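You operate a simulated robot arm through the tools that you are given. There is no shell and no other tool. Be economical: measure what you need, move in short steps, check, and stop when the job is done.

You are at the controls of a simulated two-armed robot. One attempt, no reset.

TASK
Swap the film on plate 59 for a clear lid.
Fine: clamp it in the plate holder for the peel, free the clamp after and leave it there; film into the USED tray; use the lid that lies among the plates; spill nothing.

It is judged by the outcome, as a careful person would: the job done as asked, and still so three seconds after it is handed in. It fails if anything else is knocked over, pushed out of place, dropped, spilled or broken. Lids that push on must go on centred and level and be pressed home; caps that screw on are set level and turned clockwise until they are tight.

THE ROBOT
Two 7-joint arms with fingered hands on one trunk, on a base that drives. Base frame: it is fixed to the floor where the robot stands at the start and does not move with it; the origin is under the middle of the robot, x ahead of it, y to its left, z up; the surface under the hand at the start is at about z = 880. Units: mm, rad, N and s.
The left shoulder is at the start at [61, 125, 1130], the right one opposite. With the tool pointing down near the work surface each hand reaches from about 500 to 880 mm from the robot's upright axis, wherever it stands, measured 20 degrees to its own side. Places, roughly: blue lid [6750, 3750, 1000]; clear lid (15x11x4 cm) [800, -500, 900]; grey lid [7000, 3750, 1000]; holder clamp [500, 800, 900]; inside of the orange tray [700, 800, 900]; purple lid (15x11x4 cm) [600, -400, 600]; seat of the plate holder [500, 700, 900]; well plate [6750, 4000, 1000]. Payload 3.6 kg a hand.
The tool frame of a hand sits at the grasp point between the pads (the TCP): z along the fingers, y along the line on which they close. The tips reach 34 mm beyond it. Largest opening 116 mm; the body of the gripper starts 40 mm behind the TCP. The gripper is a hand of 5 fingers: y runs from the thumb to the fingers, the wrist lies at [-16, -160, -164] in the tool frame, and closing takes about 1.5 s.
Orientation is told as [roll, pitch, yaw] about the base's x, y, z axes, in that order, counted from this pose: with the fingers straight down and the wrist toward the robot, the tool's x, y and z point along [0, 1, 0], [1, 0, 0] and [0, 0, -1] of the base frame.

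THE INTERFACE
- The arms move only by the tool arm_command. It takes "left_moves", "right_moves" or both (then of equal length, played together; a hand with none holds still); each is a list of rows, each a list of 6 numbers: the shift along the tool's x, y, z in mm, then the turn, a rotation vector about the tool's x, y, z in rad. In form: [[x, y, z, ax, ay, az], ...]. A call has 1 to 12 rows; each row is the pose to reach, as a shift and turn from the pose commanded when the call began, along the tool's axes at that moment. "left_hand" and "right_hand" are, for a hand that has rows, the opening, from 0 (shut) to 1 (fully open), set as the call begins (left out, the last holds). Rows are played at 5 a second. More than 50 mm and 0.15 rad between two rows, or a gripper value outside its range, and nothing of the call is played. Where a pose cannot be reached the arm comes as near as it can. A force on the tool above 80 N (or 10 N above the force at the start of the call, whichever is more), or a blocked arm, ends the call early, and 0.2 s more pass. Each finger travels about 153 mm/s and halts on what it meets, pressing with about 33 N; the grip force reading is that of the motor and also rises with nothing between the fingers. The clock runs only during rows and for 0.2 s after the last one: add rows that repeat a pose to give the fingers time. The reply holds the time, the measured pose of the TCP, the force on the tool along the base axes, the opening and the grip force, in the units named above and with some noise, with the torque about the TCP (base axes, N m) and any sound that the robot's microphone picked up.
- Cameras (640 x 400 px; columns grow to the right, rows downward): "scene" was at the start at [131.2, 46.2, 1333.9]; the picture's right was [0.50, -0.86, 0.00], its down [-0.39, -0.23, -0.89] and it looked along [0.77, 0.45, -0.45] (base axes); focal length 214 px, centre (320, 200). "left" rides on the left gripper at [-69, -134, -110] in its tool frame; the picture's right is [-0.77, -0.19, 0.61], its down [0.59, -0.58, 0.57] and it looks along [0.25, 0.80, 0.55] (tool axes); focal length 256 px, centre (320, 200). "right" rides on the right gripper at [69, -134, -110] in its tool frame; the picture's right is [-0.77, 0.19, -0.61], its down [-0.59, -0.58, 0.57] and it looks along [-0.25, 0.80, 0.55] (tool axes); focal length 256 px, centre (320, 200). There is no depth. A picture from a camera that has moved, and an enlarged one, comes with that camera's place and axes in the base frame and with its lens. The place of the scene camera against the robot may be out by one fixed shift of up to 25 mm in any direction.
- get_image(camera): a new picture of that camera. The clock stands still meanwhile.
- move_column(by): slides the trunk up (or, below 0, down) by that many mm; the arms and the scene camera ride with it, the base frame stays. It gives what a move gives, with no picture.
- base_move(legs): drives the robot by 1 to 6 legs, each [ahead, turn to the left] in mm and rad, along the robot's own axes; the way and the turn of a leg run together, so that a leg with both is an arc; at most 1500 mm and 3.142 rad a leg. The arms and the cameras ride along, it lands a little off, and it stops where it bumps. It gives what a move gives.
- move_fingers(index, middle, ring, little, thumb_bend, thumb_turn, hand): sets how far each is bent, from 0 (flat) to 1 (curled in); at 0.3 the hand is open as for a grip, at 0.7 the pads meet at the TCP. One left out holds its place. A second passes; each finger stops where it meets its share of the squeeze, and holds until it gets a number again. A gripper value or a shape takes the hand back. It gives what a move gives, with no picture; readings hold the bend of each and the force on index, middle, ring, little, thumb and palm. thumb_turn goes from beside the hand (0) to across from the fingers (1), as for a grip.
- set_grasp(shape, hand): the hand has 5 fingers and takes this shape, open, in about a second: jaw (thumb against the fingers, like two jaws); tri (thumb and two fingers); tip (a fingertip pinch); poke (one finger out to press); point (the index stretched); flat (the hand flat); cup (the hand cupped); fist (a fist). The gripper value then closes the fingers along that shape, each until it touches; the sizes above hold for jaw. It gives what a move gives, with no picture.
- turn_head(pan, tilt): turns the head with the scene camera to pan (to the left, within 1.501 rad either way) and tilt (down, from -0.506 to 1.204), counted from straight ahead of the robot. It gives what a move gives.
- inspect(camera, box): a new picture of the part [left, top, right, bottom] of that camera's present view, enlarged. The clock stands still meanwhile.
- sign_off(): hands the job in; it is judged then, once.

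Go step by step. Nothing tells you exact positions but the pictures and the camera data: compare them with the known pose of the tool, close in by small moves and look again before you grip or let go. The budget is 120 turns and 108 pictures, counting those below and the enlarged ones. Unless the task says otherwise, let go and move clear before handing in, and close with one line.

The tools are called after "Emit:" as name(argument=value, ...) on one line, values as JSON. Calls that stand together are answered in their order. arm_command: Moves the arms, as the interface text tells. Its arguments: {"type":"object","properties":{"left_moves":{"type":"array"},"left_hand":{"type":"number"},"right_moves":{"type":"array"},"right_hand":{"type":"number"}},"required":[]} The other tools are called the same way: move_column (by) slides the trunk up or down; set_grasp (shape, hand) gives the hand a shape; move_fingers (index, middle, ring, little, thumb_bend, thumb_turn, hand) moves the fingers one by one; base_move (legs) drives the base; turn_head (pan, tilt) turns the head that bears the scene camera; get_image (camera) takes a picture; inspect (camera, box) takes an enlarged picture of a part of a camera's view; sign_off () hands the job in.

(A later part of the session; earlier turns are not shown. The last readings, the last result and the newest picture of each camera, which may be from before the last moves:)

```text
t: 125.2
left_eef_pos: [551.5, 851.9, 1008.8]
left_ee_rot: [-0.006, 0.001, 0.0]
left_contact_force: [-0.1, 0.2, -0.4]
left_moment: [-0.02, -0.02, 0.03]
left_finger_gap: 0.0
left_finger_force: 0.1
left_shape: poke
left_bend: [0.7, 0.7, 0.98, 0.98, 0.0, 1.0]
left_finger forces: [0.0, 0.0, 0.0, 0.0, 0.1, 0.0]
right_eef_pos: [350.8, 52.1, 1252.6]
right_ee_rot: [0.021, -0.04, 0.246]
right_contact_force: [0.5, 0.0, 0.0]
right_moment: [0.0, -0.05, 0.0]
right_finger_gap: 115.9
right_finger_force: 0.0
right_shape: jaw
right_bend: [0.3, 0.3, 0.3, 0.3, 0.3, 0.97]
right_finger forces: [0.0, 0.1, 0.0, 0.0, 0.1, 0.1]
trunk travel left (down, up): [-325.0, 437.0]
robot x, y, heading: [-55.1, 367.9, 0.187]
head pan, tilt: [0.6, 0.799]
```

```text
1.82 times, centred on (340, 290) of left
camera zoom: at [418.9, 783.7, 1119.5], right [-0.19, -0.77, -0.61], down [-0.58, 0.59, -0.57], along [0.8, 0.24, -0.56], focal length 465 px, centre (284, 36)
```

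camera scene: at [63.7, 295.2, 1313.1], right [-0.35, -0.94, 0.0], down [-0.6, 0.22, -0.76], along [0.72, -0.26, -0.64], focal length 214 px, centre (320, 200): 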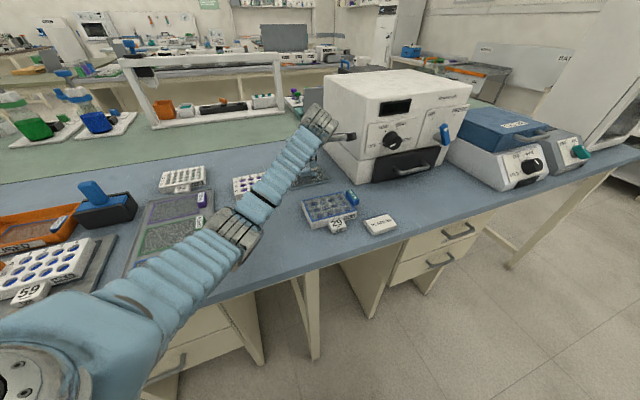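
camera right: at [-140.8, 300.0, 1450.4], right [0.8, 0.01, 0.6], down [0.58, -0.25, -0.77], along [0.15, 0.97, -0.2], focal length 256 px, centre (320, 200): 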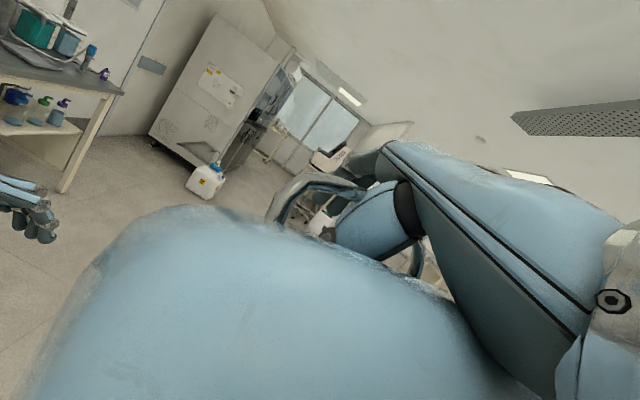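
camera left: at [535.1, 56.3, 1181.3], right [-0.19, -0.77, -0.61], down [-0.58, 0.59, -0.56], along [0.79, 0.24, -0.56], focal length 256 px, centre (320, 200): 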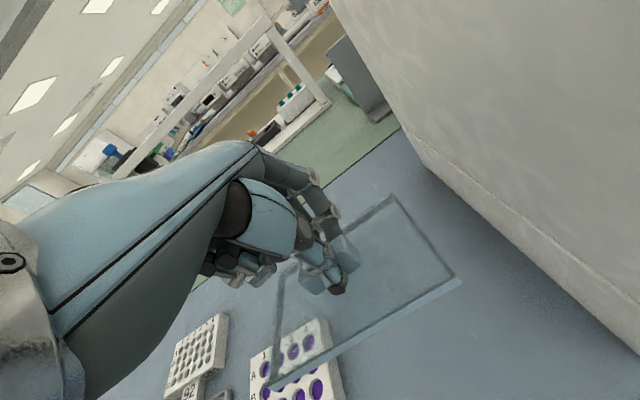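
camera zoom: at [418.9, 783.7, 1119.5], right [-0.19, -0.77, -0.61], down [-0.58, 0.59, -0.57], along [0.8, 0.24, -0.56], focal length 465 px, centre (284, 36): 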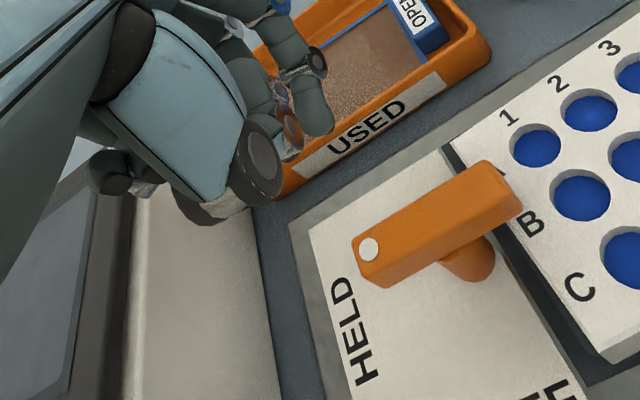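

The bar lies along y at x≈506, y 793–858, and my fingers are on its far side. I lower and sweep the dot end back toward FREE.

Emit:
arm_command(left_moves=[[0, 0, 23, 0, 0, 0], [0, 0, 46, 0, 0, 0], [0, 0, 46, 0, 0, 0]])

Emit:
arm_command(left_moves=[[0, -12, 0, 0, 0, 0], [0, -21, 0, 0, 0, 0], [3, -28, 0, 0, 0, 0], [6, -33, 0, 0, 0, 0], [14, -43, 0, 0, 0, 0], [18, -50, 0, 0, 0, 0], [16, -59, 0, 0, 0, 0], [10, -66, 0, 0, 0, 0], [4, -71, 0, 0, 0, 0], [-2, -73, 0, 0, 0, 0], [-2, -73, 0, 0, 0, 0]])

Emit:
inspect(camera="scene", box=[260, 80, 400, 200])

```text
t: 126.0
left_eef_pos: [550.3, 851.0, 962.1]
left_ee_rot: [-0.004, 0.0, 0.001]
left_contact_force: [-1.2, -0.9, -0.5]
left_moment: [0.02, 0.03, 0.0]
left_finger_gap: 0.0
left_finger_force: 0.0
left_shape: poke
left_bend: [0.7, 0.7, 0.98, 0.98, 0.0, 1.0]
left_finger forces: [0.1, 0.0, 0.0, 0.0, 0.0, 0.1]
right_eef_pos: [350.2, 50.4, 1253.2]
right_ee_rot: [0.02, -0.04, 0.247]
right_contact_force: [0.3, 0.6, -0.2]
right_moment: [0.02, 0.01, 0.0]
right_finger_gap: 116.0
right_finger_force: 0.0
right_shape: jaw
right_bend: [0.3, 0.3, 0.3, 0.3, 0.3, 0.97]
right_finger forces: [0.0, 0.0, 0.1, 0.0, 0.0, 0.1]
trunk travel left (down, up): [-325.0, 437.0]
robot x, y, heading: [-55.0, 366.5, 0.192]
head pan, tilt: [0.6, 0.799]
```

```text
t: 128.3
left_eef_pos: [476.5, 854.4, 966.2]
left_ee_rot: [-0.001, -0.013, 0.009]
left_contact_force: [1.5, 30.3, 23.8]
left_moment: [0.26, -0.3, 0.39]
left_finger_gap: 0.0
left_finger_force: 0.1
left_shape: poke
left_bend: [0.7, 0.7, 0.98, 0.98, 0.0, 1.0]
left_finger forces: [39.2, 0.1, 0.0, 0.0, 0.1, 0.1]
right_eef_pos: [348.3, 53.7, 1255.6]
right_ee_rot: [0.02, -0.042, 0.247]
right_contact_force: [0.1, -0.2, 0.6]
right_moment: [0.02, 0.0, -0.04]
right_finger_gap: 115.9
right_finger_force: 0.0
right_shape: jaw
right_bend: [0.3, 0.3, 0.3, 0.3, 0.3, 0.97]
right_finger forces: [0.0, 0.1, 0.1, 0.0, 0.0, 0.0]
trunk travel left (down, up): [-325.0, 437.0]
robot x, y, heading: [-52.6, 366.9, 0.197]
head pan, tilt: [0.6, 0.799]
```

```text
3.33 times, centred on (330, 140) of scene
camera zoom: at [50.5, 437.9, 1305.3], right [0.72, -0.7, 0.0], down [-0.5, -0.51, -0.7], along [0.49, 0.5, -0.72], focal length 715 px, centre (287, 400)
```

zoom: 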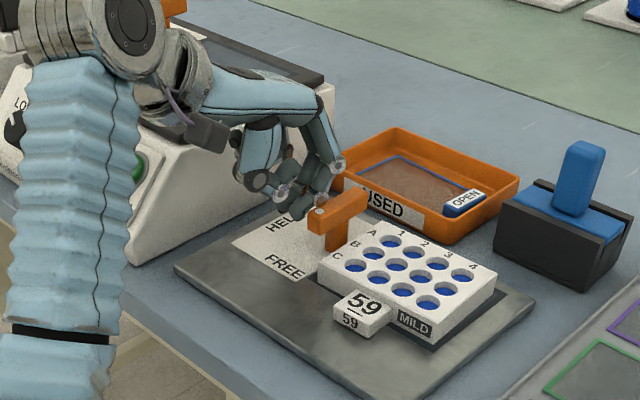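

The lever is back along x; I back off and lift to check it fully.

Emit:
arm_command(left_moves=[[12, 0, 0, 0, 0, 0], [20, -10, -20, 0, 0, 0], [20, -20, -60, 0, 0, 0], [10, -30, -100, 0, 0, 0], [10, -30, -100, 0, 0, 0]])

Emit:
inspect(camera="left", box=[260, 180, 520, 400])

```text
t: 129.6
left_eef_pos: [449.4, 859.8, 1062.3]
left_ee_rot: [-0.005, 0.001, 0.002]
left_contact_force: [0.0, -0.2, -0.2]
left_moment: [0.01, 0.03, -0.01]
left_finger_gap: 0.1
left_finger_force: 0.1
left_shape: poke
left_bend: [0.7, 0.7, 0.98, 0.98, 0.0, 1.0]
left_finger forces: [0.1, 0.0, 0.0, 0.0, 0.0, 0.0]
right_eef_pos: [349.3, 51.1, 1252.1]
right_ee_rot: [0.021, -0.04, 0.246]
right_contact_force: [-0.3, -0.7, 0.1]
right_moment: [0.01, 0.01, 0.0]
right_finger_gap: 116.1
right_finger_force: 0.1
right_shape: jaw
right_bend: [0.3, 0.3, 0.3, 0.3, 0.3, 0.97]
right_finger forces: [0.0, 0.1, 0.0, 0.0, 0.1, 0.0]
trunk travel left (down, up): [-325.0, 437.0]
robot x, y, heading: [-52.3, 364.6, 0.187]
head pan, tilt: [0.6, 0.799]
```

```text
1.82 times, centred on (390, 290) of left
camera zoom: at [316.1, 792.0, 1173.2], right [-0.19, -0.77, -0.61], down [-0.58, 0.59, -0.57], along [0.79, 0.24, -0.56], focal length 465 px, centre (193, 36)
```

zoom: 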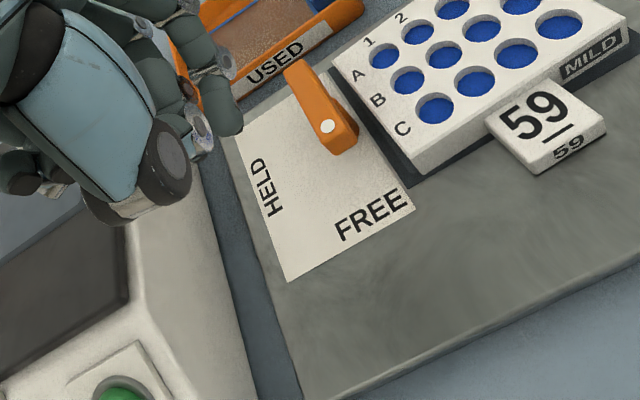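

The lever is at FREE along x and the plate still sits on the seat. I go back for the lid, reversing the earlier path.

Emit:
arm_command(left_moves=[[-10, 0, -30, 0, 0, -0.05], [-35, 8, -60, 0, 0, -0.15], [-65, 18, -83, 0, 0, -0.25], [-95, 30, -83, 0, 0, -0.37], [-119, 40, -83, 0, 0, -0.495], [-119, 40, -83, 0, 0, -0.495]])

Emit:
base_move(legs=[[0, -0.17], [0, -0.17], [0, -0.17], [0, -0.17], [0, -0.17]])

Emit:
set_grasp(hand="left", shape="tri")

```text
t: 130.9
left_eef_pos: [488.8, 742.4, 1146.4]
left_ee_rot: [-0.006, 0.002, 0.497]
left_contact_force: [-0.5, 0.1, -1.0]
left_moment: [-0.02, 0.03, 0.03]
left_finger_gap: 0.1
left_finger_force: 0.0
left_shape: poke
left_bend: [0.7, 0.7, 0.98, 0.98, 0.0, 1.0]
left_finger forces: [0.0, 0.0, 0.0, 0.0, 0.1, 0.0]
right_eef_pos: [349.9, 51.7, 1253.4]
right_ee_rot: [0.019, -0.038, 0.245]
right_contact_force: [0.6, 0.5, 1.0]
right_moment: [0.02, -0.06, -0.02]
right_finger_gap: 116.2
right_finger_force: 0.1
right_shape: jaw
right_bend: [0.3, 0.3, 0.3, 0.3, 0.3, 0.97]
right_finger forces: [0.0, 0.0, 0.0, 0.0, 0.0, 0.0]
trunk travel left (down, up): [-325.0, 437.0]
robot x, y, heading: [-54.8, 365.7, 0.19]
head pan, tilt: [0.6, 0.799]
```

```text
t: 134.8
left_eef_pos: [586.5, 206.6, 1146.9]
left_ee_rot: [-0.004, 0.004, -0.354]
left_contact_force: [-0.1, -0.9, -0.7]
left_moment: [0.1, -0.02, 0.02]
left_finger_gap: 0.0
left_finger_force: 0.1
left_shape: poke
left_bend: [0.7, 0.7, 0.98, 0.98, 0.0, 1.0]
left_finger forces: [0.0, 0.0, 0.1, 0.1, 0.1, 0.0]
right_eef_pos: [-23.0, -144.7, 1251.6]
right_ee_rot: [0.021, -0.041, -0.603]
right_contact_force: [0.2, 0.5, -0.1]
right_moment: [0.03, -0.05, -0.05]
right_finger_gap: 116.0
right_finger_force: 0.1
right_shape: jaw
right_bend: [0.3, 0.3, 0.3, 0.3, 0.3, 0.97]
right_finger forces: [0.0, 0.1, 0.0, 0.0, 0.0, 0.0]
trunk travel left (down, up): [-325.0, 437.0]
robot x, y, heading: [-54.0, 366.0, -0.661]
head pan, tilt: [0.6, 0.799]
```

```text
t: 135.7
left_eef_pos: [587.6, 206.9, 1146.0]
left_ee_rot: [-0.005, 0.004, -0.353]
left_contact_force: [0.6, -0.5, 0.8]
left_moment: [-0.03, -0.03, -0.01]
left_finger_gap: 115.8
left_finger_force: 0.1
left_shape: tri
left_bend: [0.3, 0.3, 0.98, 0.98, 0.3, 0.97]
left_finger forces: [0.0, 0.1, 0.1, 0.0, 0.0, 0.1]
right_eef_pos: [-21.5, -145.2, 1252.2]
right_ee_rot: [0.021, -0.041, -0.603]
right_contact_force: [0.2, 0.2, -0.2]
right_moment: [0.0, 0.0, 0.02]
right_finger_gap: 116.1
right_finger_force: 0.1
right_shape: jaw
right_bend: [0.3, 0.3, 0.3, 0.3, 0.3, 0.97]
right_finger forces: [0.0, 0.1, 0.0, 0.0, 0.0, 0.0]
trunk travel left (down, up): [-325.0, 437.0]
robot x, y, heading: [-52.7, 365.5, -0.654]
head pan, tilt: [0.6, 0.799]
```

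Emit:
arm_command(left_moves=[[-12, 26, 20, 0, 0, -0.09], [-24, 52, 45, 0, 0, -0.18], [-37, 78, 80, 0, 0, -0.27], [-49, 103, 115, 0, 0, -0.353], [-49, 103, 146, 0, 0, -0.353], [-49, 103, 146, 0, 0, -0.353]])

Emit:
inspect(camera="left", box=[240, 180, 500, 400])

```text
t: 137.1
left_eef_pos: [667.2, 124.7, 1002.5]
left_ee_rot: [-0.004, 0.002, 0.0]
left_contact_force: [-0.1, -0.5, -0.1]
left_moment: [-0.02, 0.02, 0.01]
left_finger_gap: 115.9
left_finger_force: 0.0
left_shape: tri
left_bend: [0.3, 0.3, 0.98, 0.98, 0.3, 0.97]
left_finger forces: [0.1, 0.1, 0.0, 0.0, 0.0, 0.1]
right_eef_pos: [-21.9, -146.7, 1252.7]
right_ee_rot: [0.022, -0.041, -0.602]
right_contact_force: [0.3, 0.5, -1.1]
right_moment: [0.01, 0.0, 0.0]
right_finger_gap: 116.0
right_finger_force: 0.0
right_shape: jaw
right_bend: [0.3, 0.3, 0.3, 0.3, 0.3, 0.97]
right_finger forces: [0.1, 0.1, 0.0, 0.0, 0.0, 0.0]
trunk travel left (down, up): [-325.0, 437.0]
robot x, y, heading: [-53.0, 369.1, -0.653]
head pan, tilt: [0.6, 0.799]
```

```text
1.82 times, centred on (370, 290) of left
camera zoom: at [534.1, 56.3, 1111.7], right [-0.19, -0.77, -0.61], down [-0.58, 0.59, -0.57], along [0.79, 0.25, -0.56], focal length 465 px, centre (229, 36)
```

zoom: 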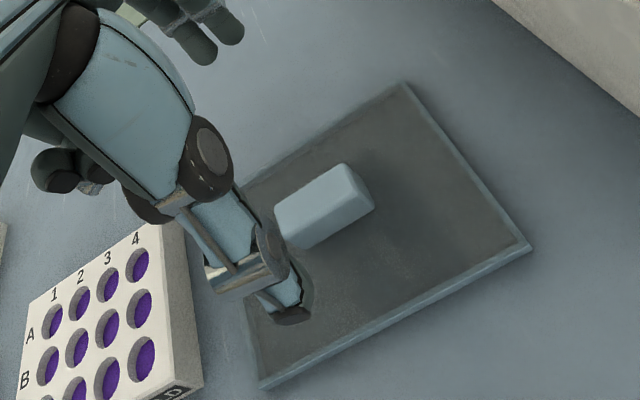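

The lid is where I left it, centre about [660,130]. I lower and grip the knob again, then lift.

Emit:
arm_command(left_moves=[[4, -2, 25, 0, 0, 0], [4, -2, 50, 0, 0, 0], [4, -2, 66, 0, 0, 0], [4, -2, 72, 0, 0, 0], [4, -2, 72, 0, 0, 0]])

Emit:
arm_command(left_moves=[[0, 0, 0, 0, 0, 0], [0, 0, 0, 0, 0, 0], [0, 0, 0, 0, 0, 0], [0, 0, 0, 0, 0, 0], [0, 0, 0, 0, 0, 0], [0, 0, 0, 0, 0, 0], [0, 0, 0, 0, 0, 0], [0, 0, 0, 0, 0, 0], [0, 0, 0, 0, 0, 0]], left_hand=0)

Emit:
arm_command(left_moves=[[0, 0, -10, 0, 0, 0], [0, 0, -40, 0, 0, 0], [0, 0, -80, 0, 0, 0], [0, 0, -120, 0, 0, 0], [0, 0, -160, 0, 0, 0], [0, 0, -160, 0, 0, 0]])

Emit:
get_image(camera="left")

```text
t: 138.2
left_eef_pos: [664.6, 128.4, 928.5]
left_ee_rot: [-0.004, 0.006, -0.001]
left_contact_force: [-0.4, 0.1, 0.0]
left_moment: [0.0, -0.02, -0.05]
left_finger_gap: 115.7
left_finger_force: 0.0
left_shape: tri
left_bend: [0.3, 0.3, 0.98, 0.98, 0.3, 0.97]
left_finger forces: [0.1, 0.0, 0.0, 0.0, 0.0, 0.1]
right_eef_pos: [-22.0, -146.3, 1251.9]
right_ee_rot: [0.022, -0.04, -0.601]
right_contact_force: [-0.7, 0.1, 0.2]
right_moment: [0.03, -0.01, 0.0]
right_finger_gap: 116.2
right_finger_force: 0.0
right_shape: jaw
right_bend: [0.3, 0.3, 0.3, 0.3, 0.3, 0.97]
right_finger forces: [0.0, 0.1, 0.0, 0.0, 0.0, 0.0]
trunk travel left (down, up): [-325.0, 437.0]
robot x, y, heading: [-54.8, 361.2, -0.653]
head pan, tilt: [0.6, 0.799]
```

```text
t: 140.2
left_eef_pos: [664.6, 127.6, 929.8]
left_ee_rot: [-0.004, 0.003, -0.001]
left_contact_force: [-0.3, -0.8, 6.7]
left_moment: [0.02, -0.36, 0.0]
left_finger_gap: 17.1
left_finger_force: 32.8
left_shape: tri
left_bend: [0.7, 0.7, 1.0, 1.0, 0.7, 1.0]
left_finger forces: [17.7, 18.7, 0.1, 0.1, 35.9, 0.0]
right_eef_pos: [-22.8, -143.8, 1253.3]
right_ee_rot: [0.02, -0.04, -0.6]
right_contact_force: [0.0, 0.1, 0.4]
right_moment: [0.01, 0.01, -0.02]
right_finger_gap: 116.2
right_finger_force: 0.1
right_shape: jaw
right_bend: [0.3, 0.3, 0.3, 0.3, 0.3, 0.97]
right_finger forces: [0.0, 0.0, 0.0, 0.1, 0.1, 0.0]
trunk travel left (down, up): [-325.0, 437.0]
robot x, y, heading: [-54.7, 365.5, -0.655]
head pan, tilt: [0.6, 0.799]
```

```text
t: 141.7
left_eef_pos: [664.5, 128.4, 1087.9]
left_ee_rot: [-0.003, 0.005, -0.001]
left_contact_force: [0.0, -0.4, -1.1]
left_moment: [-0.01, -0.03, -0.03]
left_finger_gap: 7.4
left_finger_force: 33.0
left_shape: tri
left_bend: [0.7, 0.7, 1.0, 1.0, 0.7, 1.0]
left_finger forces: [17.6, 16.0, 0.0, 0.0, 34.3, 0.1]
right_eef_pos: [-21.8, -145.5, 1251.2]
right_ee_rot: [0.021, -0.04, -0.602]
right_contact_force: [-0.6, -0.4, 1.0]
right_moment: [0.01, 0.0, 0.01]
right_finger_gap: 115.8
right_finger_force: 0.1
right_shape: jaw
right_bend: [0.3, 0.3, 0.3, 0.3, 0.3, 0.97]
right_finger forces: [0.0, 0.1, 0.0, 0.0, 0.0, 0.1]
trunk travel left (down, up): [-325.0, 437.0]
robot x, y, heading: [-54.4, 368.2, -0.654]
head pan, tilt: [0.6, 0.799]
```

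```text
10 pictures are left
camera left: at [532.3, 60.6, 1199.4], right [-0.19, -0.77, -0.61], down [-0.58, 0.59, -0.56], along [0.79, 0.25, -0.56], focal length 256 px, centre (320, 200)
```

left: 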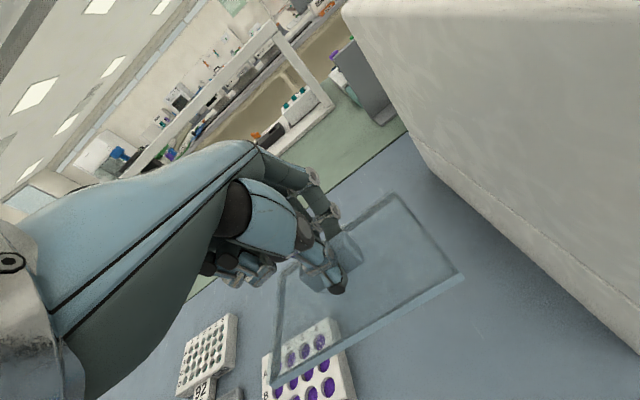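

Emit:
inspect(camera="left", box=[240, 180, 480, 400])

```text
1.82 times, centred on (360, 290) of left
camera zoom: at [532.3, 60.6, 1199.4], right [-0.19, -0.77, -0.61], down [-0.58, 0.59, -0.56], along [0.79, 0.25, -0.56], focal length 465 px, centre (247, 36)
```

zoom: 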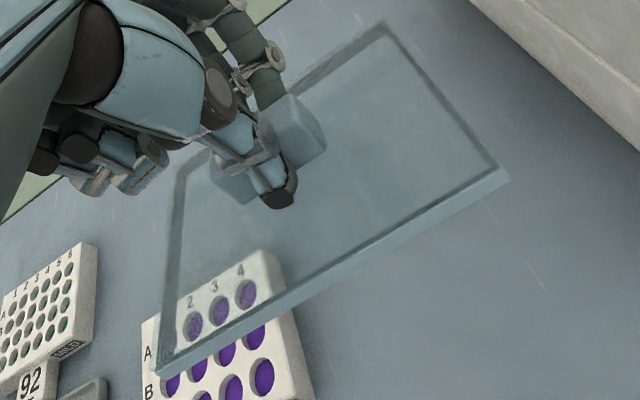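

The lid hangs tilted (near edge up): the fingertips were pressing on the panel during the grip. I set it down and regrip 7 mm higher.

Emit:
arm_command(left_moves=[[0, 0, 45, 0, 0, 0], [0, 0, 90, 0, 0, 0], [0, 0, 130, 0, 0, 0], [0, 0, 145, 0, 0, 0], [0, 0, 153, 0, 0, 0], [0, 0, 159, 0, 0, 0], [0, 0, 159, 0, 0, 0]])

Emit:
arm_command(left_moves=[[0, 0, 0, 0, 0, 0], [0, 0, 0, 0, 0, 0], [0, 0, 0, 0, 0, 0], [0, 0, -8, 0, 0, 0], [0, 0, -8, 0, 0, 0]], left_hand=0.6)

Emit:
arm_command(left_moves=[[0, 0, 0, 0, 0, 0], [0, 0, 0, 0, 0, 0], [0, 0, 0, 0, 0, 0], [0, 0, 0, 0, 0, 0], [0, 0, 0, 0, 0, 0], [0, 0, 0, 0, 0, 0], [0, 0, 0, 0, 0, 0]], left_hand=0)

Emit:
arm_command(left_moves=[[0, 0, -10, 0, 0, 0], [0, 0, -30, 0, 0, 0], [0, 0, -30, 0, 0, 0]])

```text
t: 143.2
left_eef_pos: [663.6, 127.5, 932.2]
left_ee_rot: [-0.004, 0.0, 0.001]
left_contact_force: [-2.8, -0.8, 11.5]
left_moment: [0.01, -0.35, -0.02]
left_finger_gap: 16.0
left_finger_force: 33.5
left_shape: tri
left_bend: [0.7, 0.7, 1.0, 1.0, 0.7, 1.0]
left_finger forces: [18.5, 18.4, 0.0, 0.1, 40.9, 0.0]
right_eef_pos: [-24.3, -145.9, 1253.1]
right_ee_rot: [0.021, -0.042, -0.603]
right_contact_force: [-0.4, 0.7, 0.8]
right_moment: [-0.02, 0.01, 0.0]
right_finger_gap: 116.0
right_finger_force: 0.1
right_shape: jaw
right_bend: [0.3, 0.3, 0.3, 0.3, 0.3, 0.97]
right_finger forces: [0.0, 0.0, 0.0, 0.0, 0.1, 0.1]
trunk travel left (down, up): [-325.0, 437.0]
robot x, y, heading: [-52.7, 367.2, -0.658]
head pan, tilt: [0.6, 0.799]
```

```text
t: 144.4
left_eef_pos: [664.2, 129.1, 937.1]
left_ee_rot: [-0.003, 0.006, -0.001]
left_contact_force: [0.1, -0.4, 0.0]
left_moment: [0.0, -0.01, 0.02]
left_finger_gap: 69.3
left_finger_force: 0.0
left_shape: tri
left_bend: [0.41, 0.41, 0.98, 0.98, 0.6, 0.99]
left_finger forces: [0.0, 0.1, 0.0, 0.1, 0.0, 0.1]
right_eef_pos: [-22.3, -144.8, 1253.3]
right_ee_rot: [0.019, -0.041, -0.603]
right_contact_force: [0.4, -0.5, -0.2]
right_moment: [0.03, 0.01, -0.01]
right_finger_gap: 116.0
right_finger_force: 0.2
right_shape: jaw
right_bend: [0.3, 0.3, 0.3, 0.3, 0.3, 0.97]
right_finger forces: [0.0, 0.0, 0.0, 0.0, 0.0, 0.1]
trunk travel left (down, up): [-325.0, 437.0]
robot x, y, heading: [-53.0, 365.8, -0.656]
head pan, tilt: [0.6, 0.799]
```

```text
t: 146.1
left_eef_pos: [664.8, 128.6, 937.3]
left_ee_rot: [-0.004, 0.003, 0.001]
left_contact_force: [-0.6, -1.2, 0.1]
left_moment: [0.02, -0.02, 0.02]
left_finger_gap: 15.6
left_finger_force: 32.6
left_shape: tri
left_bend: [0.68, 0.66, 1.0, 1.0, 0.7, 1.0]
left_finger forces: [14.7, 15.1, 0.0, 0.0, 29.9, 0.0]
right_eef_pos: [-21.2, -145.6, 1252.5]
right_ee_rot: [0.021, -0.041, -0.602]
right_contact_force: [0.4, -0.1, 0.2]
right_moment: [-0.05, 0.03, -0.01]
right_finger_gap: 115.9
right_finger_force: 0.0
right_shape: jaw
right_bend: [0.3, 0.3, 0.3, 0.3, 0.3, 0.97]
right_finger forces: [0.0, 0.0, 0.0, 0.0, 0.1, 0.0]
trunk travel left (down, up): [-325.0, 437.0]
robot x, y, heading: [-52.3, 364.9, -0.655]
head pan, tilt: [0.6, 0.799]
```

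```text
t: 146.8
left_eef_pos: [664.6, 128.2, 966.9]
left_ee_rot: [-0.003, 0.005, 0.001]
left_contact_force: [-0.5, -0.2, -0.9]
left_moment: [0.0, 0.02, -0.03]
left_finger_gap: 15.6
left_finger_force: 32.9
left_shape: tri
left_bend: [0.68, 0.66, 1.0, 1.0, 0.7, 1.0]
left_finger forces: [14.9, 15.2, 0.1, 0.0, 29.9, 0.0]
right_eef_pos: [-22.7, -146.5, 1253.1]
right_ee_rot: [0.022, -0.04, -0.603]
right_contact_force: [0.0, 0.2, 0.1]
right_moment: [0.02, -0.02, 0.01]
right_finger_gap: 116.1
right_finger_force: 0.0
right_shape: jaw
right_bend: [0.3, 0.3, 0.3, 0.3, 0.3, 0.97]
right_finger forces: [0.1, 0.0, 0.1, 0.1, 0.0, 0.1]
trunk travel left (down, up): [-325.0, 437.0]
robot x, y, heading: [-56.9, 364.6, -0.657]
head pan, tilt: [0.6, 0.799]
```

A clean grip now: constant gap and no side load. I lift it high, retract, and turn left in small legs toward the holder.

Emit:
arm_command(left_moves=[[0, 0, -40, 0, 0, 0], [0, 0, -85, 0, 0, 0], [0, 0, -130, 0, 0, 0], [20, -20, -160, 0, 0, 0.08], [40, -40, -175, 0, 0, 0.17], [60, -60, -180, 0, 0, 0.26], [80, -80, -180, 0, 0, 0.35], [80, -80, -180, 0, 0, 0.35]])

Emit:
base_move(legs=[[0, 0.15], [0, 0.15], [0, 0.15], [0, 0.14], [0, 0.13], [0, 0.13]])

```text
t: 148.7
left_eef_pos: [584.7, 209.9, 1147.6]
left_ee_rot: [-0.005, 0.005, -0.351]
left_contact_force: [-0.7, -0.3, 0.3]
left_moment: [-0.01, 0.04, 0.02]
left_finger_gap: 15.5
left_finger_force: 33.2
left_shape: tri
left_bend: [0.68, 0.66, 1.0, 1.0, 0.7, 1.0]
left_finger forces: [15.0, 15.2, 0.0, 0.0, 30.1, 0.1]
right_eef_pos: [-21.6, -146.0, 1252.6]
right_ee_rot: [0.018, -0.039, -0.603]
right_contact_force: [-0.6, -0.5, 0.3]
right_moment: [-0.01, 0.01, 0.04]
right_finger_gap: 116.0
right_finger_force: 0.1
right_shape: jaw
right_bend: [0.3, 0.3, 0.3, 0.3, 0.3, 0.97]
right_finger forces: [0.1, 0.0, 0.0, 0.0, 0.0, 0.0]
trunk travel left (down, up): [-325.0, 437.0]
robot x, y, heading: [-53.5, 361.3, -0.655]
head pan, tilt: [0.6, 0.799]
```

```text
t: 152.8
left_eef_pos: [482.1, 748.0, 1147.6]
left_ee_rot: [-0.005, 0.003, 0.509]
left_contact_force: [-0.4, 0.7, -0.9]
left_moment: [-0.02, -0.05, -0.02]
left_finger_gap: 15.3
left_finger_force: 33.0
left_shape: tri
left_bend: [0.68, 0.66, 1.0, 1.0, 0.7, 1.0]
left_finger forces: [14.7, 14.7, 0.1, 0.0, 29.5, 0.0]
right_eef_pos: [353.5, 56.4, 1252.9]
right_ee_rot: [0.021, -0.04, 0.257]
right_contact_force: [-0.5, -0.5, 0.1]
right_moment: [-0.02, 0.04, -0.02]
right_finger_gap: 116.0
right_finger_force: 0.1
right_shape: jaw
right_bend: [0.3, 0.3, 0.3, 0.3, 0.3, 0.97]
right_finger forces: [0.1, 0.0, 0.0, 0.1, 0.0, 0.0]
trunk travel left (down, up): [-325.0, 437.0]
robot x, y, heading: [-58.4, 362.4, 0.201]
head pan, tilt: [0.6, 0.799]
```

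Emit:
arm_command(left_moves=[[-6, 6, 10, 0, 0, 0.1], [-11, 12, 30, 0, 0, 0.2], [-17, 18, 55, 0, 0, 0.3], [-22, 23, 80, 0, 0, 0.4], [-27, 28, 105, 0, 0, 0.509], [-27, 28, 117, 0, 0, 0.509], [-27, 28, 117, 0, 0, 0.509]])

Emit:
inspect(camera="left", box=[220, 180, 500, 400])

```text
t: 154.4
left_eef_pos: [519.0, 737.2, 1029.3]
left_ee_rot: [-0.006, 0.0, 0.001]
left_contact_force: [0.3, -0.2, -0.9]
left_moment: [0.01, -0.01, -0.01]
left_finger_gap: 15.4
left_finger_force: 32.9
left_shape: tri
left_bend: [0.68, 0.66, 1.0, 1.0, 0.7, 1.0]
left_finger forces: [14.7, 14.8, 0.0, 0.1, 29.5, 0.0]
right_eef_pos: [354.1, 55.5, 1253.2]
right_ee_rot: [0.021, -0.04, 0.257]
right_contact_force: [0.4, 0.0, -0.1]
right_moment: [0.03, 0.0, -0.01]
right_finger_gap: 115.9
right_finger_force: 0.0
right_shape: jaw
right_bend: [0.3, 0.3, 0.3, 0.3, 0.3, 0.97]
right_finger forces: [0.0, 0.0, 0.0, 0.1, 0.1, 0.1]
trunk travel left (down, up): [-325.0, 437.0]
robot x, y, heading: [-52.6, 364.5, 0.2]
head pan, tilt: [0.6, 0.799]
```

```text
1.82 times, centred on (360, 290) of left
camera zoom: at [385.6, 669.2, 1140.7], right [-0.19, -0.77, -0.61], down [-0.58, 0.59, -0.57], along [0.79, 0.24, -0.56], focal length 465 px, centre (247, 36)
```

zoom: 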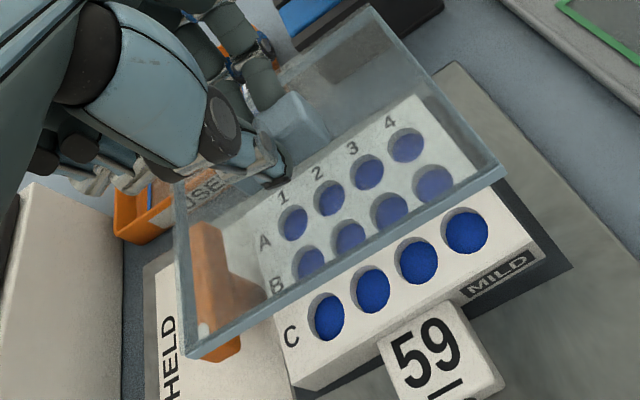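

The lid is level: centre [517.5,739.5] against the plate's [508,737.5] in the same picture. I shift by (-9.5,-2) and lower to just above the plate.

Emit:
arm_command(left_moves=[[-2, -9.5, 0, 0, 0, 0], [-2, -9.5, 20, 0, 0, 0], [-2, -9.5, 40, 0, 0, 0], [-2, -9.5, 40, 0, 0, 0]])

Emit:
inspect(camera="left", box=[220, 180, 500, 400])

```text
t: 155.4
left_eef_pos: [509.2, 734.7, 990.2]
left_ee_rot: [-0.005, 0.0, -0.002]
left_contact_force: [-0.6, 0.6, 0.7]
left_moment: [0.01, 0.0, 0.0]
left_finger_gap: 15.6
left_finger_force: 33.5
left_shape: tri
left_bend: [0.68, 0.66, 1.0, 1.0, 0.7, 1.0]
left_finger forces: [14.7, 14.8, 0.0, 0.0, 29.6, 0.0]
right_eef_pos: [353.7, 56.1, 1252.8]
right_ee_rot: [0.021, -0.039, 0.257]
right_contact_force: [-0.2, -0.2, -0.1]
right_moment: [-0.01, -0.01, 0.01]
right_finger_gap: 116.0
right_finger_force: 0.1
right_shape: jaw
right_bend: [0.3, 0.3, 0.3, 0.3, 0.3, 0.97]
right_finger forces: [0.1, 0.0, 0.0, 0.0, 0.0, 0.0]
trunk travel left (down, up): [-325.0, 437.0]
robot x, y, heading: [-51.8, 365.9, 0.203]
head pan, tilt: [0.6, 0.799]
```

```text
1.82 times, centred on (360, 290) of left
camera zoom: at [376.4, 666.0, 1100.9], right [-0.19, -0.77, -0.61], down [-0.58, 0.59, -0.57], along [0.8, 0.24, -0.56], focal length 465 px, centre (247, 36)
```

zoom: 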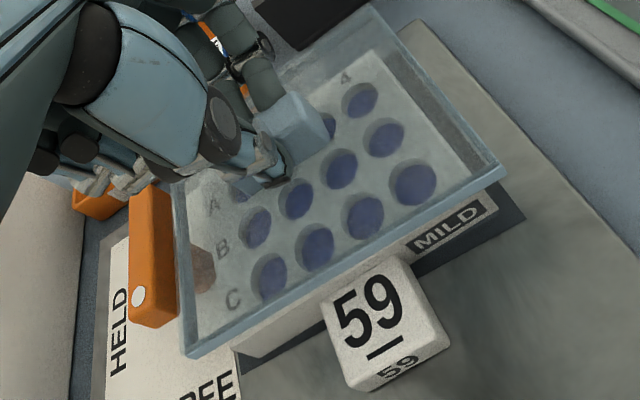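

Lid and plate agree within 1–2 mm. I correct by (+1,+1.5) and lower gently to contact.

Emit:
arm_command(left_moves=[[1.5, 1, 4, 0, 0, 0], [1.5, 1, 9, 0, 0, 0], [1.5, 1, 12, 0, 0, 0], [1.5, 1, 12, 0, 0, 0]])

Emit:
arm_command(left_moves=[[0, 0, 1, 0, 0, 0], [0, 0, 2, 0, 0, 0], [0, 0, 3, 0, 0, 0], [0, 0, 3, 0, 0, 0]])

Emit:
arm_command(left_moves=[[0, 0, 1, 0, 0, 0], [0, 0, 2, 0, 0, 0], [0, 0, 3, 0, 0, 0], [0, 0, 3, 0, 0, 0]])

```text
t: 156.4
left_eef_pos: [510.4, 735.5, 977.2]
left_ee_rot: [-0.005, 0.002, -0.001]
left_contact_force: [-0.5, -0.1, -1.4]
left_moment: [0.01, 0.01, 0.01]
left_finger_gap: 15.4
left_finger_force: 32.8
left_shape: tri
left_bend: [0.68, 0.66, 1.0, 1.0, 0.7, 1.0]
left_finger forces: [14.7, 14.9, 0.0, 0.1, 29.5, 0.1]
right_eef_pos: [353.5, 55.8, 1252.8]
right_ee_rot: [0.02, -0.04, 0.256]
right_contact_force: [0.2, -0.5, 0.1]
right_moment: [-0.01, 0.04, 0.01]
right_finger_gap: 116.1
right_finger_force: 0.0
right_shape: jaw
right_bend: [0.3, 0.3, 0.3, 0.3, 0.3, 0.97]
right_finger forces: [0.1, 0.1, 0.0, 0.0, 0.1, 0.0]
trunk travel left (down, up): [-325.0, 437.0]
robot x, y, heading: [-52.0, 367.9, 0.202]
head pan, tilt: [0.6, 0.799]
```

```text
t: 157.4
left_eef_pos: [511.4, 736.6, 975.2]
left_ee_rot: [-0.004, 0.001, 0.002]
left_contact_force: [-0.2, 0.1, -0.7]
left_moment: [0.01, -0.04, -0.01]
left_finger_gap: 15.5
left_finger_force: 33.2
left_shape: tri
left_bend: [0.68, 0.66, 1.0, 1.0, 0.7, 1.0]
left_finger forces: [14.6, 14.9, 0.1, 0.0, 29.4, 0.1]
right_eef_pos: [355.2, 55.5, 1252.2]
right_ee_rot: [0.021, -0.039, 0.257]
right_contact_force: [-0.1, -0.2, -0.8]
right_moment: [0.0, 0.04, 0.0]
right_finger_gap: 116.1
right_finger_force: 0.0
right_shape: jaw
right_bend: [0.3, 0.3, 0.3, 0.3, 0.3, 0.97]
right_finger forces: [0.0, 0.1, 0.0, 0.1, 0.0, 0.0]
trunk travel left (down, up): [-325.0, 437.0]
robot x, y, heading: [-53.9, 366.5, 0.205]
head pan, tilt: [0.6, 0.799]
```

```text
t: 158.4
left_eef_pos: [509.8, 735.9, 973.0]
left_ee_rot: [-0.005, -0.001, 0.001]
left_contact_force: [-0.2, 0.0, 0.0]
left_moment: [0.04, 0.0, 0.02]
left_finger_gap: 15.5
left_finger_force: 33.0
left_shape: tri
left_bend: [0.68, 0.66, 1.0, 1.0, 0.7, 1.0]
left_finger forces: [14.6, 14.9, 0.0, 0.0, 29.7, 0.0]
right_eef_pos: [354.2, 56.1, 1252.6]
right_ee_rot: [0.022, -0.041, 0.257]
right_contact_force: [-0.6, 0.1, 0.1]
right_moment: [0.0, 0.02, 0.0]
right_finger_gap: 116.1
right_finger_force: 0.0
right_shape: jaw
right_bend: [0.3, 0.3, 0.3, 0.3, 0.3, 0.97]
right_finger forces: [0.0, 0.1, 0.0, 0.1, 0.0, 0.0]
trunk travel left (down, up): [-325.0, 437.0]
robot x, y, heading: [-52.3, 364.2, 0.205]
head pan, tilt: [0.6, 0.799]
```

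No contact yet at 973. I continue in 1 mm steps.

Emit:
arm_command(left_moves=[[0, 0, 1, 0, 0, 0], [0, 0, 2, 0, 0, 0], [0, 0, 2, 0, 0, 0]])

Emit:
arm_command(left_moves=[[0, 0, 1, 0, 0, 0], [0, 0, 2, 0, 0, 0], [0, 0, 2, 0, 0, 0]])

Emit:
inspect(camera="left", box=[260, 200, 500, 400])

```text
t: 159.2
left_eef_pos: [510.3, 734.8, 971.4]
left_ee_rot: [-0.004, 0.0, 0.0]
left_contact_force: [-0.5, 0.1, 3.6]
left_moment: [0.03, -0.12, 0.02]
left_finger_gap: 15.4
left_finger_force: 32.8
left_shape: tri
left_bend: [0.68, 0.66, 1.0, 1.0, 0.7, 1.0]
left_finger forces: [14.7, 15.8, 0.1, 0.0, 30.9, 0.0]
right_eef_pos: [353.7, 55.9, 1252.8]
right_ee_rot: [0.02, -0.04, 0.258]
right_contact_force: [0.5, -1.2, -0.5]
right_moment: [0.0, -0.03, 0.03]
right_finger_gap: 115.9
right_finger_force: 0.0
right_shape: jaw
right_bend: [0.3, 0.3, 0.3, 0.3, 0.3, 0.97]
right_finger forces: [0.0, 0.1, 0.0, 0.0, 0.1, 0.0]
trunk travel left (down, up): [-325.0, 437.0]
robot x, y, heading: [-54.0, 367.5, 0.204]
head pan, tilt: [0.6, 0.799]
```

```text
t: 160.0
left_eef_pos: [509.7, 735.7, 970.5]
left_ee_rot: [-0.005, -0.005, 0.001]
left_contact_force: [0.4, 0.1, 13.7]
left_moment: [0.0, -0.06, 0.01]
left_finger_gap: 15.9
left_finger_force: 33.1
left_shape: tri
left_bend: [0.71, 0.66, 1.0, 1.0, 0.7, 1.0]
left_finger forces: [15.6, 17.4, 0.0, 0.0, 32.8, 0.0]
right_eef_pos: [352.5, 54.7, 1254.2]
right_ee_rot: [0.021, -0.041, 0.257]
right_contact_force: [0.4, -0.4, -0.6]
right_moment: [0.0, 0.0, -0.02]
right_finger_gap: 115.9
right_finger_force: 0.0
right_shape: jaw
right_bend: [0.3, 0.3, 0.3, 0.3, 0.3, 0.97]
right_finger forces: [0.0, 0.1, 0.0, 0.0, 0.0, 0.1]
trunk travel left (down, up): [-325.0, 437.0]
robot x, y, heading: [-52.2, 366.2, 0.203]
head pan, tilt: [0.6, 0.799]
```

```text
2.00 times, centred on (380, 300) of left
camera zoom: at [376.3, 667.1, 1080.6], right [-0.18, -0.77, -0.61], down [-0.58, 0.59, -0.57], along [0.8, 0.24, -0.55], focal length 512 px, centre (200, 0)
```

zoom: 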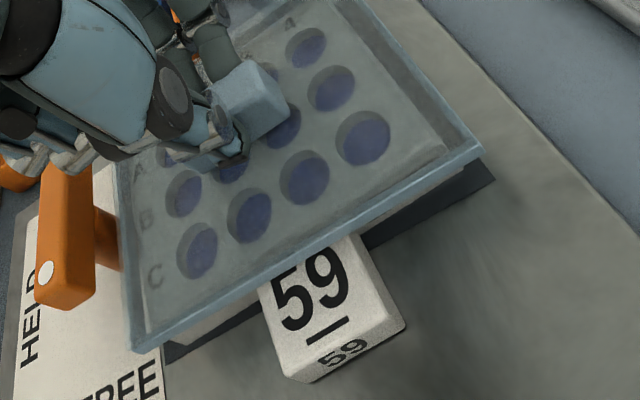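

Contact is centred and level at z≈970.5, with the lid even around the plate within about 2 mm. I press down through the knob in small steps and watch the force.

Emit:
arm_command(left_moves=[[-1, 0, 1, 0, 0, 0], [-1, 0, 2, 0, 0, 0], [-1, 0, 3, 0, 0, 0], [-1, 0, 4, 0, 0, 0], [-1, 0, 4, 0, 0, 0]])

Emit:
arm_command(left_moves=[[0, 0, 1, 0, 0, 0], [0, 0, 2, 0, 0, 0], [0, 0, 3, 0, 0, 0], [0, 0, 4, 0, 0, 0], [0, 0, 4, 0, 0, 0]])

```text
t: 161.2
left_eef_pos: [509.8, 736.5, 966.8]
left_ee_rot: [-0.003, -0.002, 0.002]
left_contact_force: [1.9, 5.3, 17.6]
left_moment: [0.13, -0.21, 0.09]
left_finger_gap: 15.8
left_finger_force: 32.9
left_shape: tri
left_bend: [0.71, 0.66, 1.0, 1.0, 0.7, 1.0]
left_finger forces: [17.4, 18.2, 0.0, 0.0, 32.4, 0.0]
right_eef_pos: [352.5, 55.3, 1253.4]
right_ee_rot: [0.02, -0.043, 0.256]
right_contact_force: [-0.3, 0.5, -0.1]
right_moment: [0.0, 0.04, 0.01]
right_finger_gap: 116.1
right_finger_force: 0.0
right_shape: jaw
right_bend: [0.3, 0.3, 0.3, 0.3, 0.3, 0.97]
right_finger forces: [0.1, 0.0, 0.0, 0.0, 0.0, 0.0]
trunk travel left (down, up): [-325.0, 437.0]
robot x, y, heading: [-53.2, 367.3, 0.204]
head pan, tilt: [0.6, 0.799]
```

```text
t: 162.4
left_eef_pos: [509.1, 735.0, 964.9]
left_ee_rot: [-0.005, -0.011, 0.002]
left_contact_force: [-0.1, 8.0, 33.2]
left_moment: [0.16, -0.1, 0.19]
left_finger_gap: 16.1
left_finger_force: 33.0
left_shape: tri
left_bend: [0.71, 0.66, 1.0, 1.0, 0.7, 1.0]
left_finger forces: [19.2, 18.9, 0.0, 0.1, 36.0, 0.0]
right_eef_pos: [351.2, 55.6, 1253.5]
right_ee_rot: [0.021, -0.043, 0.258]
right_contact_force: [0.0, -0.5, -0.1]
right_moment: [-0.01, 0.02, 0.03]
right_finger_gap: 115.7
right_finger_force: 0.1
right_shape: jaw
right_bend: [0.3, 0.3, 0.3, 0.3, 0.3, 0.97]
right_finger forces: [0.0, 0.0, 0.0, 0.0, 0.1, 0.1]
trunk travel left (down, up): [-325.0, 437.0]
robot x, y, heading: [-55.2, 367.4, 0.202]
head pan, tilt: [0.6, 0.799]
```

It goes down further under force. I press on until it stops.

Emit:
arm_command(left_moves=[[0.5, 0, 2, 0, 0, 0], [1, 0, 4, 0, 0, 0], [1, 0, 6, 0, 0, 0], [1, 0, 6, 0, 0, 0]])

Emit:
inspect(camera="left", box=[260, 200, 500, 400])

```text
t: 163.4
left_eef_pos: [508.8, 733.9, 964.3]
left_ee_rot: [0.0, -0.02, 0.0]
left_contact_force: [-3.6, 7.8, 47.9]
left_moment: [0.15, 0.18, 0.15]
left_finger_gap: 15.7
left_finger_force: 33.2
left_shape: tri
left_bend: [0.71, 0.65, 1.0, 1.0, 0.7, 1.0]
left_finger forces: [19.8, 19.4, 0.0, 0.1, 39.0, 0.1]
right_eef_pos: [348.6, 53.2, 1253.5]
right_ee_rot: [0.021, -0.044, 0.256]
right_contact_force: [0.5, 0.5, -0.2]
right_moment: [0.01, 0.01, 0.01]
right_finger_gap: 116.1
right_finger_force: 0.0
right_shape: jaw
right_bend: [0.3, 0.3, 0.3, 0.3, 0.3, 0.97]
right_finger forces: [0.1, 0.1, 0.1, 0.1, 0.0, 0.0]
trunk travel left (down, up): [-325.0, 437.0]
robot x, y, heading: [-53.4, 364.5, 0.201]
head pan, tilt: [0.6, 0.799]
```

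```text
2.00 times, centred on (380, 300) of left
camera zoom: at [373.5, 666.0, 1071.5], right [-0.17, -0.77, -0.61], down [-0.57, 0.59, -0.58], along [0.81, 0.25, -0.54], focal length 512 px, centre (200, 0)
```

zoom: 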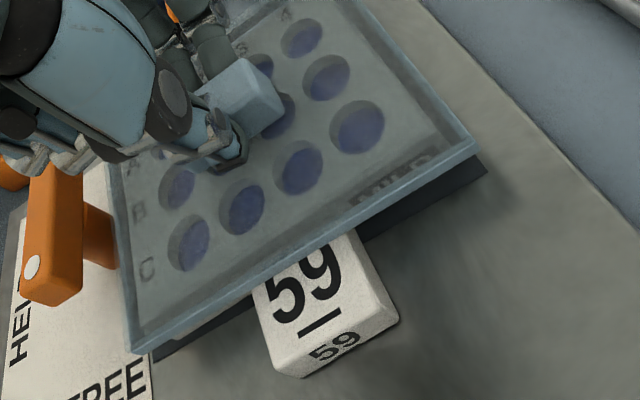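

The lid has slid down over the plate and stops at about 48 N. One firmer push, then I relax and release the knob.

Emit:
arm_command(left_moves=[[0, 0, 2, 0.01, 0, 0], [0, 0, 4, 0.02, 0, 0], [0, 0, 5, 0.02, 0, 0], [0, 0, 5, 0.02, 0, 0]])

Emit:
arm_command(left_moves=[[0, 0, -5, 0, 0, 0], [0, 0, -12, 0, 0, 0], [0, 0, -17, 0, 0, 0], [0, 0, -17, 0, 0, 0]])

Emit:
arm_command(left_moves=[[0, 0, 0, 0, 0, 0], [0, 0, 0, 0, 0, 0], [0, 0, 0, 0, 0, 0], [0, 0, 0, 0, 0, 0]], left_hand=0.5)

```text
t: 164.4
left_eef_pos: [509.9, 733.3, 958.3]
left_ee_rot: [0.0, -0.001, -0.001]
left_contact_force: [-0.5, 6.3, 47.5]
left_moment: [0.05, 0.03, 0.16]
left_finger_gap: 16.5
left_finger_force: 32.7
left_shape: tri
left_bend: [0.72, 0.65, 1.0, 1.0, 0.7, 1.0]
left_finger forces: [21.0, 19.5, 0.0, 0.1, 37.4, 0.1]
right_eef_pos: [348.8, 52.7, 1253.2]
right_ee_rot: [0.02, -0.043, 0.258]
right_contact_force: [0.4, -0.6, -0.1]
right_moment: [0.0, 0.01, 0.04]
right_finger_gap: 116.0
right_finger_force: 0.1
right_shape: jaw
right_bend: [0.3, 0.3, 0.3, 0.3, 0.3, 0.97]
right_finger forces: [0.1, 0.0, 0.0, 0.0, 0.1, 0.0]
trunk travel left (down, up): [-325.0, 437.0]
robot x, y, heading: [-55.1, 366.5, 0.205]
head pan, tilt: [0.6, 0.799]
```

```text
t: 165.4
left_eef_pos: [510.0, 735.7, 964.6]
left_ee_rot: [-0.007, 0.025, -0.002]
left_contact_force: [0.0, 0.6, -0.2]
left_moment: [-0.02, -0.01, 0.01]
left_finger_gap: 15.5
left_finger_force: 33.1
left_shape: tri
left_bend: [0.71, 0.66, 1.0, 1.0, 0.7, 1.0]
left_finger forces: [15.0, 14.2, 0.0, 0.1, 29.1, 0.1]
right_eef_pos: [353.4, 55.5, 1251.3]
right_ee_rot: [0.022, -0.042, 0.255]
right_contact_force: [0.2, 0.6, 0.4]
right_moment: [0.0, 0.0, -0.01]
right_finger_gap: 116.3
right_finger_force: 0.1
right_shape: jaw
right_bend: [0.3, 0.3, 0.3, 0.3, 0.3, 0.97]
right_finger forces: [0.1, 0.0, 0.0, 0.0, 0.0, 0.0]
trunk travel left (down, up): [-325.0, 437.0]
robot x, y, heading: [-54.0, 363.5, 0.199]
head pan, tilt: [0.6, 0.799]
```

```text
t: 166.4
left_eef_pos: [510.6, 736.3, 967.3]
left_ee_rot: [-0.005, 0.021, 0.0]
left_contact_force: [0.4, 0.4, 0.3]
left_moment: [-0.01, -0.02, -0.01]
left_finger_gap: 57.9
left_finger_force: 0.0
left_shape: tri
left_bend: [0.44, 0.45, 0.98, 0.98, 0.64, 1.0]
left_finger forces: [0.0, 0.0, 0.0, 0.1, 0.0, 0.1]
right_eef_pos: [353.7, 56.1, 1252.7]
right_ee_rot: [0.021, -0.04, 0.257]
right_contact_force: [0.6, 1.4, 0.0]
right_moment: [-0.01, 0.02, 0.02]
right_finger_gap: 115.9
right_finger_force: 0.0
right_shape: jaw
right_bend: [0.3, 0.3, 0.3, 0.3, 0.3, 0.97]
right_finger forces: [0.0, 0.0, 0.1, 0.1, 0.0, 0.0]
trunk travel left (down, up): [-325.0, 437.0]
robot x, y, heading: [-55.0, 364.8, 0.205]
head pan, tilt: [0.6, 0.799]
```

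Released. I raise the hand and look at how the lid sits.

Emit:
arm_command(left_moves=[[0, 0, -20, 0, 0, 0], [0, 0, -60, 0, 0, 0], [0, 0, -90, 0, 0, 0], [0, -30, -110, -0.02, 0, 0], [0, -60, -110, -0.02, 0, 0], [0, -60, -110, -0.02, 0, 0]])

Emit:
inspect(camera="left", box=[300, 160, 500, 340])

```text
t: 167.8
left_eef_pos: [453.7, 734.9, 1078.5]
left_ee_rot: [-0.003, 0.001, 0.001]
left_contact_force: [0.8, 0.4, -0.2]
left_moment: [0.02, 0.02, 0.0]
left_finger_gap: 57.7
left_finger_force: 0.1
left_shape: tri
left_bend: [0.44, 0.45, 0.98, 0.98, 0.64, 1.0]
left_finger forces: [0.0, 0.0, 0.0, 0.0, 0.0, 0.0]
right_eef_pos: [353.8, 55.0, 1252.5]
right_ee_rot: [0.021, -0.041, 0.256]
right_contact_force: [0.8, -0.8, -0.2]
right_moment: [0.01, -0.02, 0.0]
right_finger_gap: 116.2
right_finger_force: 0.1
right_shape: jaw
right_bend: [0.3, 0.3, 0.3, 0.3, 0.3, 0.97]
right_finger forces: [0.0, 0.0, 0.0, 0.0, 0.0, 0.1]
trunk travel left (down, up): [-325.0, 437.0]
robot x, y, heading: [-53.5, 367.0, 0.199]
head pan, tilt: [0.6, 0.799]
```

```text
2.22 times, centred on (400, 250) of left
camera zoom: at [319.8, 667.9, 1188.4], right [-0.19, -0.77, -0.61], down [-0.58, 0.59, -0.57], along [0.79, 0.24, -0.56], focal length 569 px, centre (142, 89)
```

zoom: 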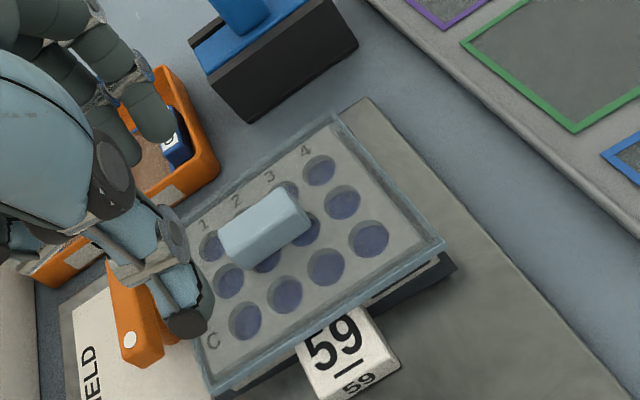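

The lid looks level and centred. To be sure it is home I press squarely on top of the knob with the fingertips.

Emit:
set_grasp(hand="left", shape="poke")

Emit:
arm_command(left_moves=[[-1, 26, 0, 0, 0, 0], [-1, 52, 10, 0, 0, 0], [-1, 52, 45, 0, 0, 0], [-1, 52, 80, 0, 0, 0], [-1, 52, 92, 0, 0, 0], [-1, 52, 92, 0, 0, 0]])

Emit:
arm_command(left_moves=[[0, 0, 3, 0, 0, 0], [0, 0, 6, 0, 0, 0], [0, 0, 9, 0, 0, 0], [0, 0, 12, 0, 0, 0], [0, 0, 12, 0, 0, 0]])

```text
t: 168.7
left_eef_pos: [453.0, 735.7, 1078.6]
left_ee_rot: [-0.005, 0.001, 0.001]
left_contact_force: [-0.2, -0.5, 0.3]
left_moment: [-0.02, -0.01, 0.01]
left_finger_gap: 0.1
left_finger_force: 0.1
left_shape: poke
left_bend: [0.7, 0.7, 0.98, 0.98, 0.0, 1.0]
left_finger forces: [0.0, 0.0, 0.1, 0.0, 0.0, 0.0]
right_eef_pos: [353.4, 55.4, 1252.7]
right_ee_rot: [0.02, -0.04, 0.257]
right_contact_force: [0.3, 0.3, 0.1]
right_moment: [0.04, 0.03, -0.01]
right_finger_gap: 116.3
right_finger_force: 0.0
right_shape: jaw
right_bend: [0.3, 0.3, 0.3, 0.3, 0.3, 0.97]
right_finger forces: [0.0, 0.0, 0.0, 0.0, 0.1, 0.1]
trunk travel left (down, up): [-325.0, 437.0]
robot x, y, heading: [-55.0, 366.1, 0.203]
head pan, tilt: [0.6, 0.799]
```

```text
t: 170.1
left_eef_pos: [504.7, 733.8, 985.5]
left_ee_rot: [-0.005, 0.0, -0.001]
left_contact_force: [0.3, 0.4, 0.4]
left_moment: [-0.04, 0.06, -0.02]
left_finger_gap: 0.1
left_finger_force: 0.0
left_shape: poke
left_bend: [0.7, 0.7, 0.98, 0.98, 0.0, 1.0]
left_finger forces: [0.1, 0.0, 0.1, 0.0, 0.0, 0.0]
right_eef_pos: [353.9, 56.3, 1252.0]
right_ee_rot: [0.02, -0.039, 0.258]
right_contact_force: [0.2, 0.0, -0.2]
right_moment: [-0.06, 0.0, 0.02]
right_finger_gap: 116.2
right_finger_force: 0.1
right_shape: jaw
right_bend: [0.3, 0.3, 0.3, 0.3, 0.3, 0.97]
right_finger forces: [0.0, 0.0, 0.0, 0.0, 0.1, 0.0]
trunk travel left (down, up): [-325.0, 437.0]
robot x, y, heading: [-52.8, 366.6, 0.203]
head pan, tilt: [0.6, 0.799]
```

```text
t: 171.3
left_eef_pos: [505.2, 734.9, 974.9]
left_ee_rot: [-0.005, -0.003, 0.0]
left_contact_force: [1.0, 0.5, 7.3]
left_moment: [-0.03, 0.0, 0.03]
left_finger_gap: 0.0
left_finger_force: 0.0
left_shape: poke
left_bend: [0.7, 0.7, 0.98, 0.98, 0.0, 1.0]
left_finger forces: [7.3, 0.0, 0.0, 0.0, 0.0, 0.1]
right_eef_pos: [353.7, 55.2, 1253.6]
right_ee_rot: [0.021, -0.04, 0.257]
right_contact_force: [0.2, 0.7, -0.8]
right_moment: [-0.01, 0.02, -0.01]
right_finger_gap: 115.8
right_finger_force: 0.0
right_shape: jaw
right_bend: [0.3, 0.3, 0.3, 0.3, 0.3, 0.97]
right_finger forces: [0.0, 0.1, 0.0, 0.0, 0.1, 0.0]
trunk travel left (down, up): [-325.0, 437.0]
robot x, y, heading: [-52.4, 364.7, 0.202]
head pan, tilt: [0.6, 0.799]
```

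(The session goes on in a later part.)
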